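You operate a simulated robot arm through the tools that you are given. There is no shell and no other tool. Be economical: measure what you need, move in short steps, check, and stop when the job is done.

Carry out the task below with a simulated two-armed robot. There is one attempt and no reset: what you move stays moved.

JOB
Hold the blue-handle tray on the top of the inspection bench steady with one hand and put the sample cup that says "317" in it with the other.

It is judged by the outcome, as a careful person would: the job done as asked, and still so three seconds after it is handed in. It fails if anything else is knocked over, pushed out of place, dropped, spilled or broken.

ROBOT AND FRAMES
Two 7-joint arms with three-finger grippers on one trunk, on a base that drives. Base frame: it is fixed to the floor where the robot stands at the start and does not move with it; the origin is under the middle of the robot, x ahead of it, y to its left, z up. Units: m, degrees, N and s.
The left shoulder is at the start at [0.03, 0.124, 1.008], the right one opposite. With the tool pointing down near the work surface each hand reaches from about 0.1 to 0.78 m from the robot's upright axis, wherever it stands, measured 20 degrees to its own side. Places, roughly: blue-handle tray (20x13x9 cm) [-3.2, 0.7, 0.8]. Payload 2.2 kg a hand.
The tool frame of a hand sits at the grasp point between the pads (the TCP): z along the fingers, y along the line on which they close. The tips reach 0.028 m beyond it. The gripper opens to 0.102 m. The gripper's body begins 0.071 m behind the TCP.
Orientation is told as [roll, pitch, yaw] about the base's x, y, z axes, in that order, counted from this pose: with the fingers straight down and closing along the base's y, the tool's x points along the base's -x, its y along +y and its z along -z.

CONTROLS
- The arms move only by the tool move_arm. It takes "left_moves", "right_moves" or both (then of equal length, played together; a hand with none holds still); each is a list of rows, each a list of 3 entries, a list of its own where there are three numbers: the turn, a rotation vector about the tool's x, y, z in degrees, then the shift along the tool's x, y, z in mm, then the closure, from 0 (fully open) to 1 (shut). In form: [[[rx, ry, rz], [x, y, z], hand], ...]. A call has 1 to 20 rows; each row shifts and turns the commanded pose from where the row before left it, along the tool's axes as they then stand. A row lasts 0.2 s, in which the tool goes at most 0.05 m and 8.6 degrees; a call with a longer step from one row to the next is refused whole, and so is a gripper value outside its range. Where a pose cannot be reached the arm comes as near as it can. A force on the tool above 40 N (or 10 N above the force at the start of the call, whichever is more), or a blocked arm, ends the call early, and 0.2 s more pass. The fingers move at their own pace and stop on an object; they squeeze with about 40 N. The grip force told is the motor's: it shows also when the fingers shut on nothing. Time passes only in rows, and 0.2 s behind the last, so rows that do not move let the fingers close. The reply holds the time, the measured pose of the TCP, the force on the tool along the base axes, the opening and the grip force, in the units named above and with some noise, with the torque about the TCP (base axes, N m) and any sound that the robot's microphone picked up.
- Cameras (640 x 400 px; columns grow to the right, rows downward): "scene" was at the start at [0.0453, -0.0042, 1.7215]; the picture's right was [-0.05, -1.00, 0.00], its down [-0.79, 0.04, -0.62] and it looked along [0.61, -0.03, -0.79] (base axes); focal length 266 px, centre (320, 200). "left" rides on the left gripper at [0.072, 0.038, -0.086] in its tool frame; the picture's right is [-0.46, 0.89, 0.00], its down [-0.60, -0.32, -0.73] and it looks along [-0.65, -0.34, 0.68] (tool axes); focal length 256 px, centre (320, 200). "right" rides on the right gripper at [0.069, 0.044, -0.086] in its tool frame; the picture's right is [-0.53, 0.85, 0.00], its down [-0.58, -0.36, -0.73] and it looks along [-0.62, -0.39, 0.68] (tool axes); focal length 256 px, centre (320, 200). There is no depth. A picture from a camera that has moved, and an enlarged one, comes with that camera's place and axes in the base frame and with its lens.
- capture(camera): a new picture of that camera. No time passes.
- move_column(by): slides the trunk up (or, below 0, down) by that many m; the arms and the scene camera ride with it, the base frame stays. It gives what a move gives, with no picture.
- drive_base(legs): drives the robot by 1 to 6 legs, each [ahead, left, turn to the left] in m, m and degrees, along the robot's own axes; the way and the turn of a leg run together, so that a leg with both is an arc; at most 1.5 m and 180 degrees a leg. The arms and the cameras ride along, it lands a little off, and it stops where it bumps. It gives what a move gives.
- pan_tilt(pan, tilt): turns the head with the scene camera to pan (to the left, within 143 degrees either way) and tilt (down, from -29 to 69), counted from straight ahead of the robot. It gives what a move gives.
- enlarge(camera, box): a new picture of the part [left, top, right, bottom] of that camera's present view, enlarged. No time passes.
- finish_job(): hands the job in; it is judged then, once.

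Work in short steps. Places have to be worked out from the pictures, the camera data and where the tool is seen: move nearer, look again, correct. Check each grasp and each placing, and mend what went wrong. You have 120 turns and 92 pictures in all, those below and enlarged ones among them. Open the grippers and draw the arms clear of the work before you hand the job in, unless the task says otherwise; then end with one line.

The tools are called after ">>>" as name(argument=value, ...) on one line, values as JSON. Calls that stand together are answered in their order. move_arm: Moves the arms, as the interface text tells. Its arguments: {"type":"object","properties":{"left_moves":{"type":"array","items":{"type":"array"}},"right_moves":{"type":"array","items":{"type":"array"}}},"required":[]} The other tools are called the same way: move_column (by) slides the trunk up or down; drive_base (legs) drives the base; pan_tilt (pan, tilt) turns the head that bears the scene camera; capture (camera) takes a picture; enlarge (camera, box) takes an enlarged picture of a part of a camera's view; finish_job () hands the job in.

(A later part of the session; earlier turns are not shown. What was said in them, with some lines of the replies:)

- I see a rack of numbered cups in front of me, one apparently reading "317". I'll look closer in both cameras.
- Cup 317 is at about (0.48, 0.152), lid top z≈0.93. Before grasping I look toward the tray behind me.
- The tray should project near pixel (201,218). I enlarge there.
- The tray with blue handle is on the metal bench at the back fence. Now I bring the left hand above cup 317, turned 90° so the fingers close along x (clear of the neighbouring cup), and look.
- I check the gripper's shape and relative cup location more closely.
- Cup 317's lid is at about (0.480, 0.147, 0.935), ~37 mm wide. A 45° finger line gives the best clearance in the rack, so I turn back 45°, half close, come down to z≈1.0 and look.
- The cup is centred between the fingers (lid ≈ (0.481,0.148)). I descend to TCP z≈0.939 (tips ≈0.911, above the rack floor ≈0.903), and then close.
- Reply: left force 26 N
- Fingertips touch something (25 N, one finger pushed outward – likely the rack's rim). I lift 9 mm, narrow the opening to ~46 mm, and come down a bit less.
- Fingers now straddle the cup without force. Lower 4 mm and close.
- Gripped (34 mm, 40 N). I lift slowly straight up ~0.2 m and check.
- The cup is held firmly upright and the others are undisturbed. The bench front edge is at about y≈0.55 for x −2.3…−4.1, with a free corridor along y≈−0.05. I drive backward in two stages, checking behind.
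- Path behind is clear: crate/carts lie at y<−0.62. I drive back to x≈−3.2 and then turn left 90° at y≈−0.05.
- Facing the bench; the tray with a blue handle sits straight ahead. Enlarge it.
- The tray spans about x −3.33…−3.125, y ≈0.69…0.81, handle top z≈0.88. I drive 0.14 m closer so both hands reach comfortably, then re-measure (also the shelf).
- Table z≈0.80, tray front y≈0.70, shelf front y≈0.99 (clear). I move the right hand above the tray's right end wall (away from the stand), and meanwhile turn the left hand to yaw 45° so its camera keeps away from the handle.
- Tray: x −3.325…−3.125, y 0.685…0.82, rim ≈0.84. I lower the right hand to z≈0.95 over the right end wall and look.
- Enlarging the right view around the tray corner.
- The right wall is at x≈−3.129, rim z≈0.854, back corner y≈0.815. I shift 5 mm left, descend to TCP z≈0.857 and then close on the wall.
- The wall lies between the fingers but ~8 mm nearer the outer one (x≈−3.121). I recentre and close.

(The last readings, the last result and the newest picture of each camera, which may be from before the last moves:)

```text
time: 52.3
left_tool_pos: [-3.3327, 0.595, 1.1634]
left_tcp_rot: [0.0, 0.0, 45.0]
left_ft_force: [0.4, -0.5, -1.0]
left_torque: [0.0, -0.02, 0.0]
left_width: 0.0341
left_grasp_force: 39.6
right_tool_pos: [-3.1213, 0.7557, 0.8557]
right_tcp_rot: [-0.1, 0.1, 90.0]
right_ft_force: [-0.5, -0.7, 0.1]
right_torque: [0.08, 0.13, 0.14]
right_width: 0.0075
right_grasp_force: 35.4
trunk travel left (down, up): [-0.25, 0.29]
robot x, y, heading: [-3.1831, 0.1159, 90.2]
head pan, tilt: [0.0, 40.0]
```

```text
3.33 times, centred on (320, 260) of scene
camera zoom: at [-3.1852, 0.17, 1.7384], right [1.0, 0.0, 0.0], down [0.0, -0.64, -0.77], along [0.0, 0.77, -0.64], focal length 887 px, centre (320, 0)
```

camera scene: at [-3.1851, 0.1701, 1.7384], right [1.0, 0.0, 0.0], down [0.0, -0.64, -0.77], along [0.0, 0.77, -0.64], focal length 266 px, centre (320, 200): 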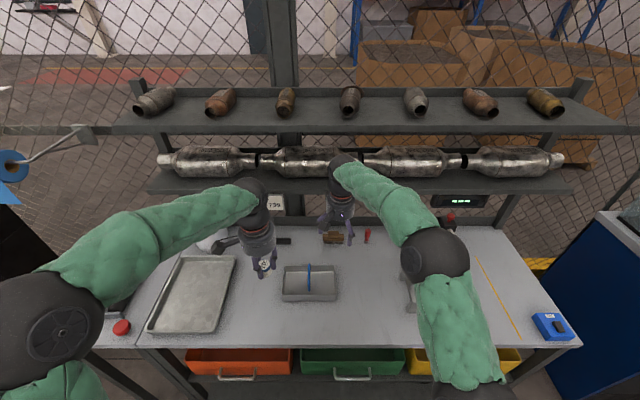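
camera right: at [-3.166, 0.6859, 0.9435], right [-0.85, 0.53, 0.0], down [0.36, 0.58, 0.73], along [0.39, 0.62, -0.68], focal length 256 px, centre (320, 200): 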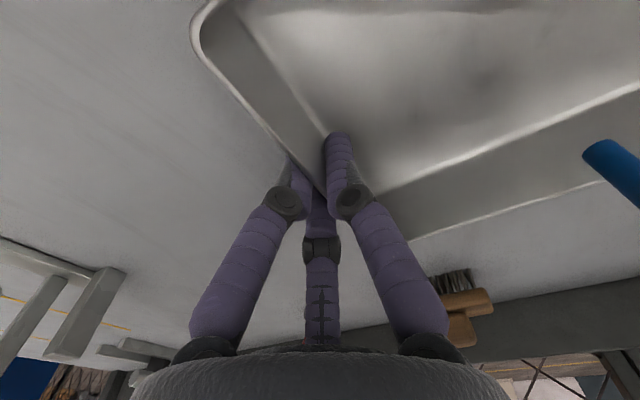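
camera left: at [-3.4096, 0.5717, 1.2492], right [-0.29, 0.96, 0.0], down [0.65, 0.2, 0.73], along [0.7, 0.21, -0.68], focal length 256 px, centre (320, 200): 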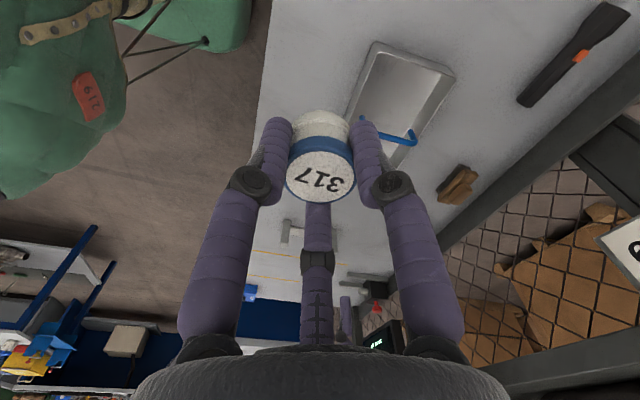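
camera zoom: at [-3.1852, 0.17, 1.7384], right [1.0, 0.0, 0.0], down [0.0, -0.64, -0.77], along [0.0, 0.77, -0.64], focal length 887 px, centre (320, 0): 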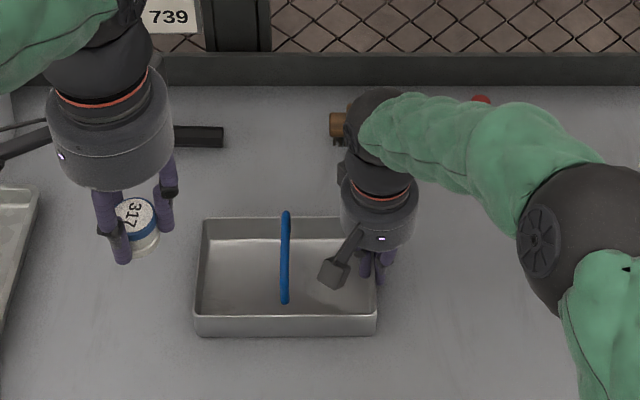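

Tray wall is gripped (35 N). Now I bring the cup over the left compartment centre (−3.275, 0.752), first horizontally, then down to z≈0.96.

>>> move_arm(left_moves=[[[0, 0, 0], [-38, 17.5, 0], 1], [[0, 0, 0], [-38, 17.5, 0], 1], [[0, 0, 0], [-38, 17.5, 0], 1], [[0, 0, 0], [-38, 17.5, 0], 1], [[0, 0, 0], [0, 0, 40], 1], [[0, 0, 0], [0, 0, 40], 1], [[0, 0, 0], [0, 0, 40], 1], [[0, 0, 0], [0, 0, 40], 1], [[0, 0, 0], [0, 0, 35], 1], [[0, 0, 0], [0, 0, 0], 1]])

>>> capture(camera="left")

>>> enlarge(camera="scene", box=[220, 180, 400, 320])

```text
time: 54.5
left_tool_pos: [-3.2735, 0.7509, 0.9681]
left_tcp_rot: [0.1, 0.0, 45.0]
left_ft_force: [0.8, 0.4, -1.1]
left_torque: [0.01, 0.0, 0.01]
left_width: 0.0343
left_grasp_force: 39.6
right_tool_pos: [-3.1229, 0.7543, 0.8572]
right_tcp_rot: [0.1, 0.0, 90.0]
right_ft_force: [0.9, 0.0, 0.2]
right_torque: [0.07, 0.09, 0.04]
right_width: 0.0073
right_grasp_force: 35.7
trunk travel left (down, up): [-0.25, 0.29]
robot x, y, heading: [-3.1844, 0.1175, 90.2]
head pan, tilt: [0.0, 40.0]
```

```text
54 pictures are left
camera left: at [-3.3518, 0.728, 1.0539], right [-0.3, 0.95, 0.0], down [0.65, 0.2, 0.73], along [0.7, 0.22, -0.68], focal length 256 px, centre (320, 200)
```

left: 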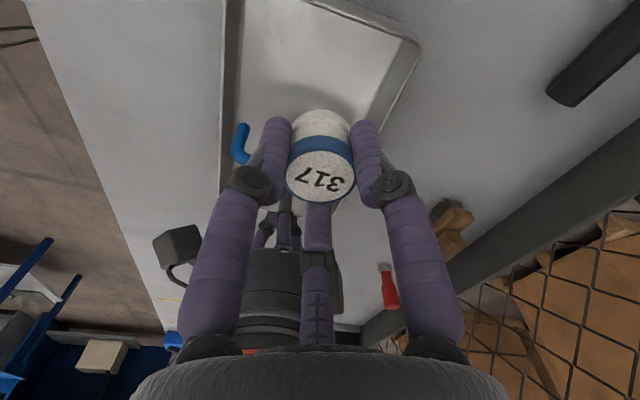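

```text
2.86 times, centred on (310, 250) of scene
camera zoom: at [-3.1849, 0.1701, 1.7384], right [1.0, 0.0, 0.0], down [0.0, -0.64, -0.77], along [0.0, 0.77, -0.64], focal length 760 px, centre (349, 57)
```

zoom: 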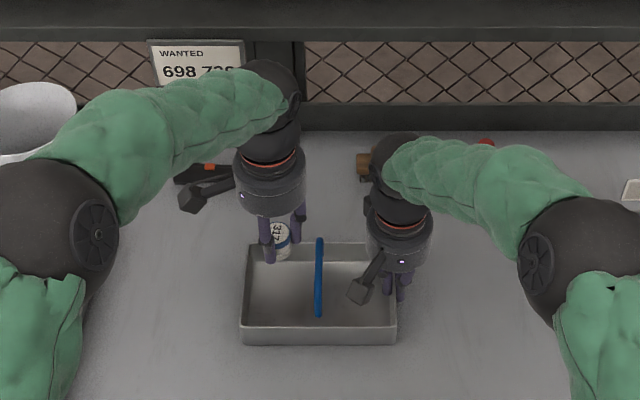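

Everything aligns: compartment centre ≈(−3.272, 0.746). I lower the cup to TCP z≈0.856 (cup bottom expected ~0.816).

>>> move_arm(left_moves=[[[0, 0, 0], [2.5, -2.5, 30], 1], [[0, 0, 0], [0, 0, 30], 1], [[0, 0, 0], [0, 0, 30], 1], [[0, 0, 0], [0, 0, 15], 1], [[0, 0, 0], [0, 0, 7], 1], [[0, 0, 0], [0, 0, 0], 1]])

>>> capture(camera="left")

>>> enlarge(camera="scene", box=[240, 200, 400, 320])

```text
time: 55.9
left_tool_pos: [-3.2737, 0.7505, 0.86]
left_tcp_rot: [0.5, -0.5, 45.1]
left_ft_force: [1.5, -3.3, 32.1]
left_torque: [-0.2, -0.08, -0.04]
left_width: 0.0344
left_grasp_force: 39.8
right_tool_pos: [-3.1214, 0.7527, 0.8568]
right_tcp_rot: [0.0, -0.1, 90.0]
right_ft_force: [2.2, 2.1, -7.1]
right_torque: [0.17, -0.02, -0.19]
right_width: 0.0075
right_grasp_force: 35.8
trunk travel left (down, up): [-0.25, 0.29]
robot x, y, heading: [-3.1879, 0.1144, 90.2]
head pan, tilt: [0.0, 40.0]
```

```text
52 pictures are left
camera left: at [-3.3515, 0.7254, 0.9463], right [-0.3, 0.95, 0.01], down [0.65, 0.2, 0.73], along [0.7, 0.22, -0.68], focal length 256 px, centre (320, 200)
```

left: 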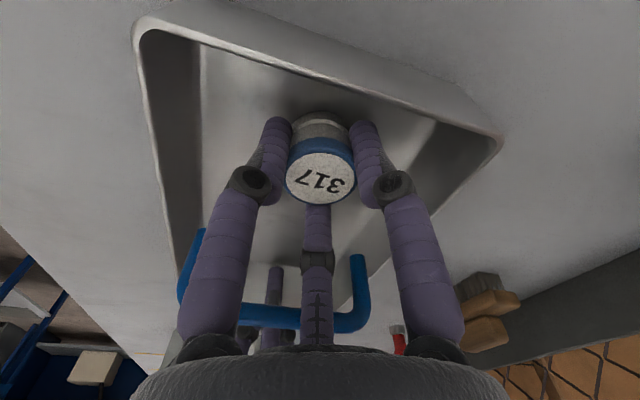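

```text
3.33 times, centred on (320, 260) of scene
camera zoom: at [-3.1841, 0.1673, 1.7387], right [1.0, 0.0, 0.0], down [0.0, -0.64, -0.77], along [0.0, 0.77, -0.64], focal length 887 px, centre (320, 0)
```

zoom: 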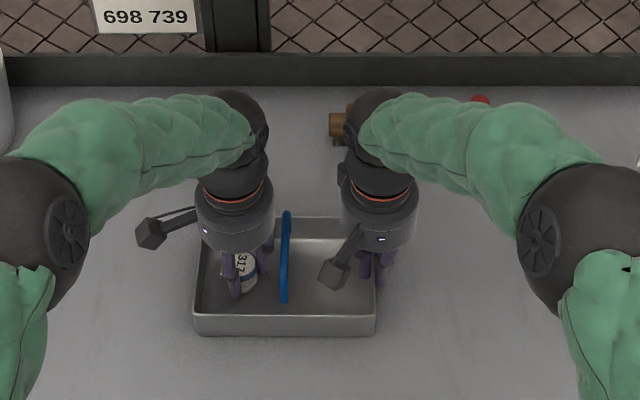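

32 N upward with negligible torque: the cup rests on the tray floor. I ease off 3.5 mm to unload before releasing.

>>> move_arm(left_moves=[[[0, 0, 0], [0, 0, -3], 1], [[0, 0, 0], [0, 0, 0], 1]])

```text
time: 56.5
left_tool_pos: [-3.2737, 0.7495, 0.8607]
left_tcp_rot: [0.1, -0.1, 45.0]
left_ft_force: [-1.4, 8.0, 20.2]
left_torque: [0.34, 0.04, -0.01]
left_width: 0.0343
left_grasp_force: 39.7
right_tool_pos: [-3.1209, 0.7538, 0.8563]
right_tcp_rot: [-0.1, 0.1, 89.9]
right_ft_force: [4.1, -3.0, -3.3]
right_torque: [0.15, -0.09, 0.0]
right_width: 0.0075
right_grasp_force: 35.3
trunk travel left (down, up): [-0.25, 0.29]
robot x, y, heading: [-3.1868, 0.1164, 90.2]
head pan, tilt: [0.0, 40.0]
```

>>> move_arm(left_moves=[[[0, 0, 0], [0, 0, -2], 1], [[0, 0, 0], [0, 0, 0], 1]])

```text
time: 57.1
left_tool_pos: [-3.2741, 0.7483, 0.8604]
left_tcp_rot: [-0.1, 0.1, 45.0]
left_ft_force: [-1.4, 4.3, 13.1]
left_torque: [0.25, 0.03, 0.03]
left_width: 0.034
left_grasp_force: 40.5
right_tool_pos: [-3.122, 0.7544, 0.8576]
right_tcp_rot: [0.0, -0.1, 90.0]
right_ft_force: [4.0, 0.1, -1.2]
right_torque: [-0.6, -0.09, 0.08]
right_width: 0.0072
right_grasp_force: 35.2
trunk travel left (down, up): [-0.25, 0.29]
robot x, y, heading: [-3.1841, 0.1123, 89.9]
head pan, tilt: [0.0, 40.0]
```

Still 13 N down; ease another 2 mm, then look before opening.

>>> move_arm(left_moves=[[[0, 0, 0], [0, 0, -2], 1], [[0, 0, 0], [0, 0, 0], 1]])

>>> enlarge(camera="left", box=[120, 20, 520, 270])

```text
time: 57.7
left_tool_pos: [-3.2751, 0.7469, 0.8614]
left_tcp_rot: [-0.2, 0.2, 44.9]
left_ft_force: [0.0, -1.5, -0.7]
left_torque: [0.01, 0.04, -0.01]
left_width: 0.0341
left_grasp_force: 40.2
right_tool_pos: [-3.1226, 0.7543, 0.8579]
right_tcp_rot: [0.1, -0.1, 89.9]
right_ft_force: [1.0, -0.4, 0.0]
right_torque: [-0.1, 0.07, 0.12]
right_width: 0.0076
right_grasp_force: 35.3
trunk travel left (down, up): [-0.25, 0.29]
robot x, y, heading: [-3.1848, 0.111, 90.2]
head pan, tilt: [0.0, 40.0]
```

```text
1.60 times, centred on (320, 145) of left
camera zoom: at [-3.3512, 0.7232, 0.9472], right [-0.3, 0.96, -0.01], down [0.65, 0.21, 0.73], along [0.7, 0.21, -0.68], focal length 410 px, centre (320, 288)
```

zoom: 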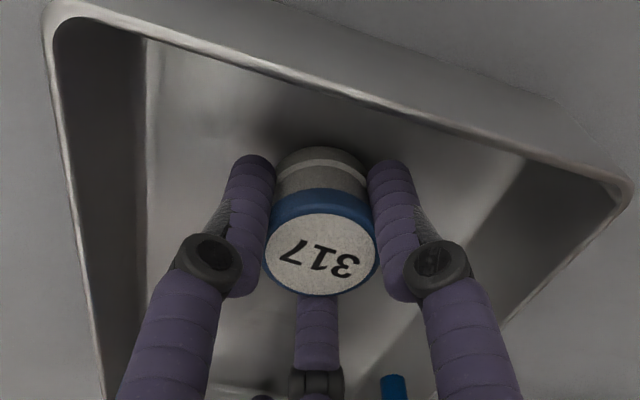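

Force is now ~0 with the cup on the tray floor. Release with a modest opening.

>>> move_arm(left_moves=[[[0, 0, 0], [0, 0, 0], 0.62], [[0, 0, 0], [0, 0, 0], 0.55], [[0, 0, 0], [0, 0, 0], 0.48], [[0, 0, 0], [0, 0, 0], 0.48]])

>>> enlarge(camera="left", box=[120, 20, 520, 270])

```text
time: 58.7
left_tool_pos: [-3.2749, 0.7488, 0.8628]
left_tcp_rot: [0.1, 0.0, 45.0]
left_ft_force: [0.3, 0.3, 0.3]
left_torque: [-0.01, -0.01, -0.03]
left_width: 0.0531
left_grasp_force: 0.1
right_tool_pos: [-3.122, 0.7545, 0.8562]
right_tcp_rot: [0.0, 0.1, 90.0]
right_ft_force: [0.3, -0.7, -0.5]
right_torque: [0.13, 0.12, 0.07]
right_width: 0.0072
right_grasp_force: 35.4
trunk travel left (down, up): [-0.25, 0.29]
robot x, y, heading: [-3.1809, 0.1131, 89.8]
head pan, tilt: [0.0, 40.0]
```

```text
1.60 times, centred on (320, 145) of left
camera zoom: at [-3.3516, 0.7249, 0.9491], right [-0.3, 0.95, 0.0], down [0.65, 0.2, 0.73], along [0.7, 0.22, -0.68], focal length 410 px, centre (320, 288)
```

zoom: 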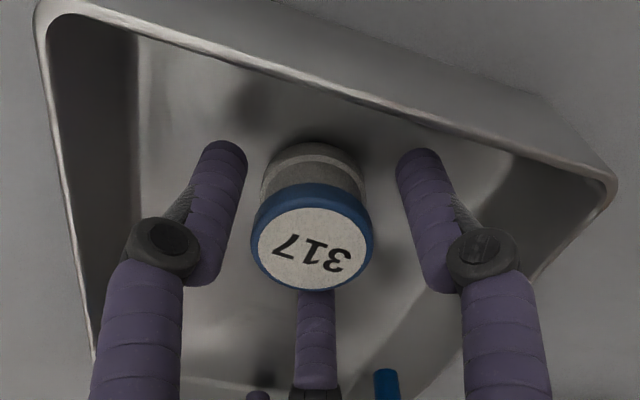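

The cup stands free and upright. Raise the left hand straight up, then back.

>>> move_arm(left_moves=[[[0, 0, 0], [0, 0, -10], 0.48], [[0, 0, 0], [0, 0, -20], 0.48], [[0, 0, 0], [0, 0, -30], 0.48], [[0, 0, 0], [0, 0, -40], 0.48], [[0, 0, 0], [0, 0, -40], 0.48], [[0, 0, 0], [0, 0, -40], 0.48], [[0, 0, 0], [0, 0, -40], 0.48], [[0, 0, 0], [0, 0, -40], 0.48], [[0, 0, 0], [35, -17, 0], 0.4], [[0, 0, 0], [35, -17, 0], 0.4], [[0, 0, 0], [35, -17, 0], 0.4], [[0, 0, 0], [35, -17, 0], 0.4]])

>>> enlarge(camera="scene", box=[240, 200, 400, 320])

>>> capture(camera="right")

```text
time: 61.3
left_tool_pos: [-3.3263, 0.5997, 1.1223]
left_tcp_rot: [0.0, 0.0, 45.0]
left_ft_force: [-0.4, 0.0, 0.2]
left_torque: [0.06, 0.01, 0.0]
left_width: 0.0609
left_grasp_force: 0.0
right_tool_pos: [-3.1226, 0.7539, 0.8568]
right_tcp_rot: [0.0, 0.0, 90.0]
right_ft_force: [-0.8, 0.5, -0.3]
right_torque: [-0.08, 0.02, 0.02]
right_width: 0.0073
right_grasp_force: 35.2
trunk travel left (down, up): [-0.25, 0.29]
robot x, y, heading: [-3.1912, 0.1149, 90.0]
head pan, tilt: [0.0, 40.0]
```

```text
3.33 times, centred on (320, 260) of scene
camera zoom: at [-3.1855, 0.1687, 1.7384], right [1.0, 0.0, 0.0], down [0.0, -0.64, -0.77], along [0.0, 0.77, -0.64], focal length 887 px, centre (320, 0)
```

zoom: 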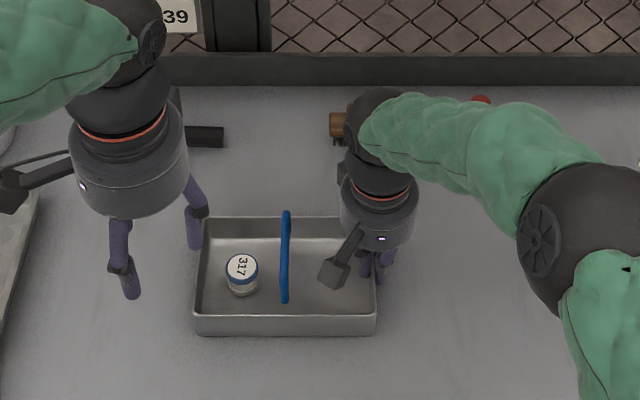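

```text
47 pictures are left
camera right: at [-3.1661, 0.6852, 0.944], right [-0.85, 0.53, 0.0], down [0.36, 0.58, 0.73], along [0.39, 0.62, -0.68], focal length 256 px, centre (320, 200)
```

right: 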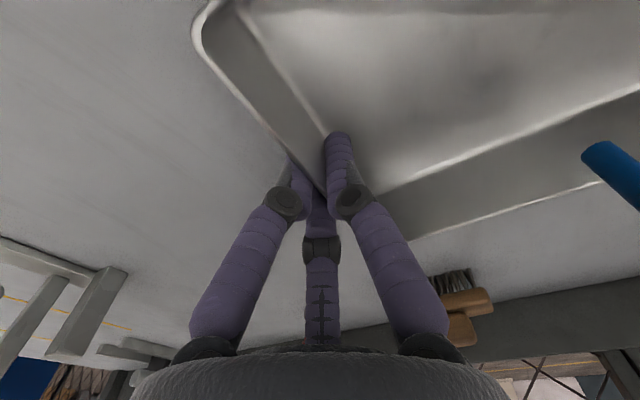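

Cup 317 stands in the tray. Now I release the wall with the right hand (opening 61 mm as before) and lift straight up.

>>> move_arm(right_moves=[[[0, 0, 0], [0, 0, 0], 0.8], [[0, 0, 0], [0, 0, 0], 0.6], [[0, 0, 0], [0, 0, 0], 0.45], [[0, 0, 0], [0, 0, 0], 0.45], [[0, 0, 0], [0, 0, -10], 0.45], [[0, 0, 0], [0, 0, -25], 0.45], [[0, 0, 0], [0, 0, -40], 0.45], [[0, 0, 0], [0, 0, -40], 0.45], [[0, 0, 0], [0, 0, -40], 0.45], [[0, 0, 0], [0, 0, -40], 0.45], [[0, 0, 0], [0, 0, -40], 0.45], [[0, 0, 0], [0, 0, -40], 0.45], [[0, 0, 0], [40, 0, 0], 0.3], [[0, 0, 0], [40, 0, 0], 0.2], [[0, 0, 0], [40, 0, 0], 0.1], [[0, 0, 0], [40, 0, 0], 0]])

>>> capture(camera="scene")

>>> enlarge(camera="scene", box=[200, 180, 460, 310])

```text
time: 64.7
left_tool_pos: [-3.326, 0.6005, 1.1236]
left_tcp_rot: [-0.1, 0.0, 45.0]
left_ft_force: [-0.7, -0.5, -0.1]
left_torque: [0.03, -0.04, -0.01]
left_width: 0.061
left_grasp_force: 0.0
right_tool_pos: [-3.1232, 0.592, 1.1329]
right_tcp_rot: [0.1, 0.0, 90.0]
right_ft_force: [0.2, 0.0, 0.9]
right_torque: [0.04, -0.02, 0.01]
right_width: 0.102
right_grasp_force: 0.0
trunk travel left (down, up): [-0.25, 0.29]
robot x, y, heading: [-3.1841, 0.1132, 90.1]
head pan, tilt: [0.0, 40.0]
```

```text
46 pictures are left
camera scene: at [-3.1849, 0.1684, 1.7385], right [1.0, 0.0, 0.0], down [0.0, -0.64, -0.77], along [0.0, 0.77, -0.64], focal length 266 px, centre (320, 200)
```

scene: 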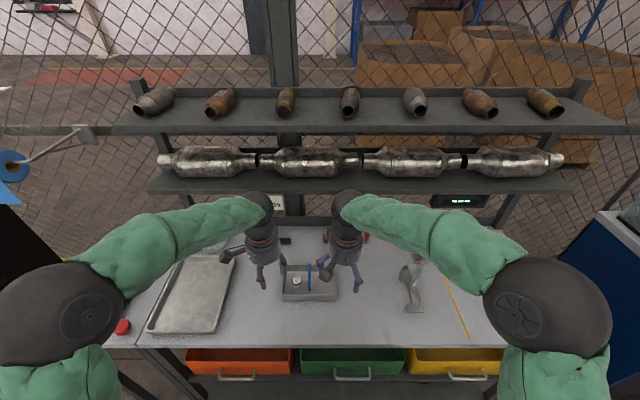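

```text
2.46 times, centred on (330, 245) of scene
camera zoom: at [-3.1849, 0.1684, 1.7385], right [1.0, 0.0, 0.0], down [0.0, -0.64, -0.77], along [0.0, 0.77, -0.64], focal length 655 px, centre (295, 89)
```

zoom: 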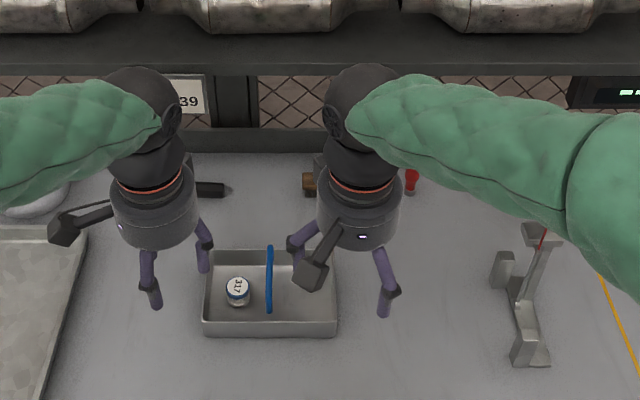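

The cup is upright in the tray, tray in place, and everything else is untouched. I back the robot 0.15 m away (the way I came) and open the left hand fully.

>>> drive_base(legs=[[-0.14, 0, 0]])

>>> move_arm(left_moves=[[[0, 0, 0], [0, 0, -20], 0], [[0, 0, 0], [0, 0, 0], 0]])

>>> capture(camera="scene")

```text
time: 66.1
left_tool_pos: [-3.3246, 0.4613, 1.1224]
left_tcp_rot: [0.0, 0.0, 45.0]
left_ft_force: [-0.4, -0.2, 0.9]
left_torque: [0.03, 0.01, 0.03]
left_width: 0.0613
left_grasp_force: 0.0
right_tool_pos: [-3.1225, 0.4528, 1.1326]
right_tcp_rot: [0.0, -0.1, 90.0]
right_ft_force: [-0.5, -0.9, 0.1]
right_torque: [0.06, 0.01, -0.04]
right_width: 0.1018
right_grasp_force: 0.0
trunk travel left (down, up): [-0.25, 0.29]
robot x, y, heading: [-3.1841, -0.0231, 89.7]
head pan, tilt: [0.0, 40.0]
```

```text
time: 66.7
left_tool_pos: [-3.3243, 0.4626, 1.1419]
left_tcp_rot: [0.1, -0.1, 44.9]
left_ft_force: [0.5, -0.2, 0.0]
left_torque: [-0.01, -0.03, 0.0]
left_width: 0.1021
left_grasp_force: 0.1
right_tool_pos: [-3.1227, 0.4543, 1.1331]
right_tcp_rot: [0.0, 0.0, 90.0]
right_ft_force: [1.2, 0.1, -0.9]
right_torque: [0.01, -0.02, 0.0]
right_width: 0.102
right_grasp_force: 0.1
trunk travel left (down, up): [-0.25, 0.29]
robot x, y, heading: [-3.1859, -0.0269, 89.8]
head pan, tilt: [0.0, 40.0]
```

```text
44 pictures are left
camera scene: at [-3.1852, 0.0308, 1.7384], right [1.0, 0.0, 0.0], down [0.0, -0.64, -0.77], along [0.0, 0.77, -0.64], focal length 266 px, centre (320, 200)
```

scene: 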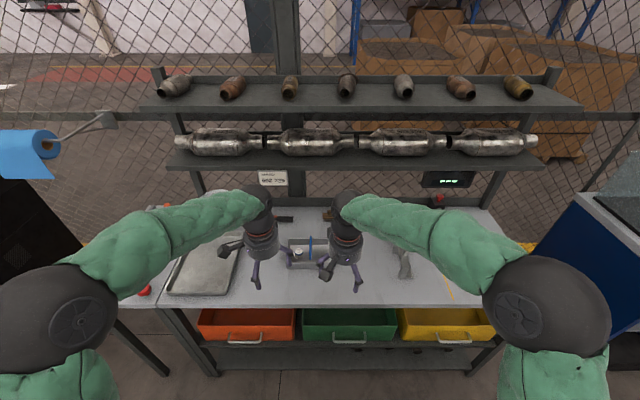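

Cup 317 stands in the tray, both hands are open and clear; handing in.

>>> finish_job()

```text
The job is handed in.
```

Sample cup 317 is standing upright in the blue-handle tray on the inspection bench. The right hand gripped the tray's end wall while the left set the cup down. Both hands are now open and clear, and nothing else looks disturbed in the pictures I took.
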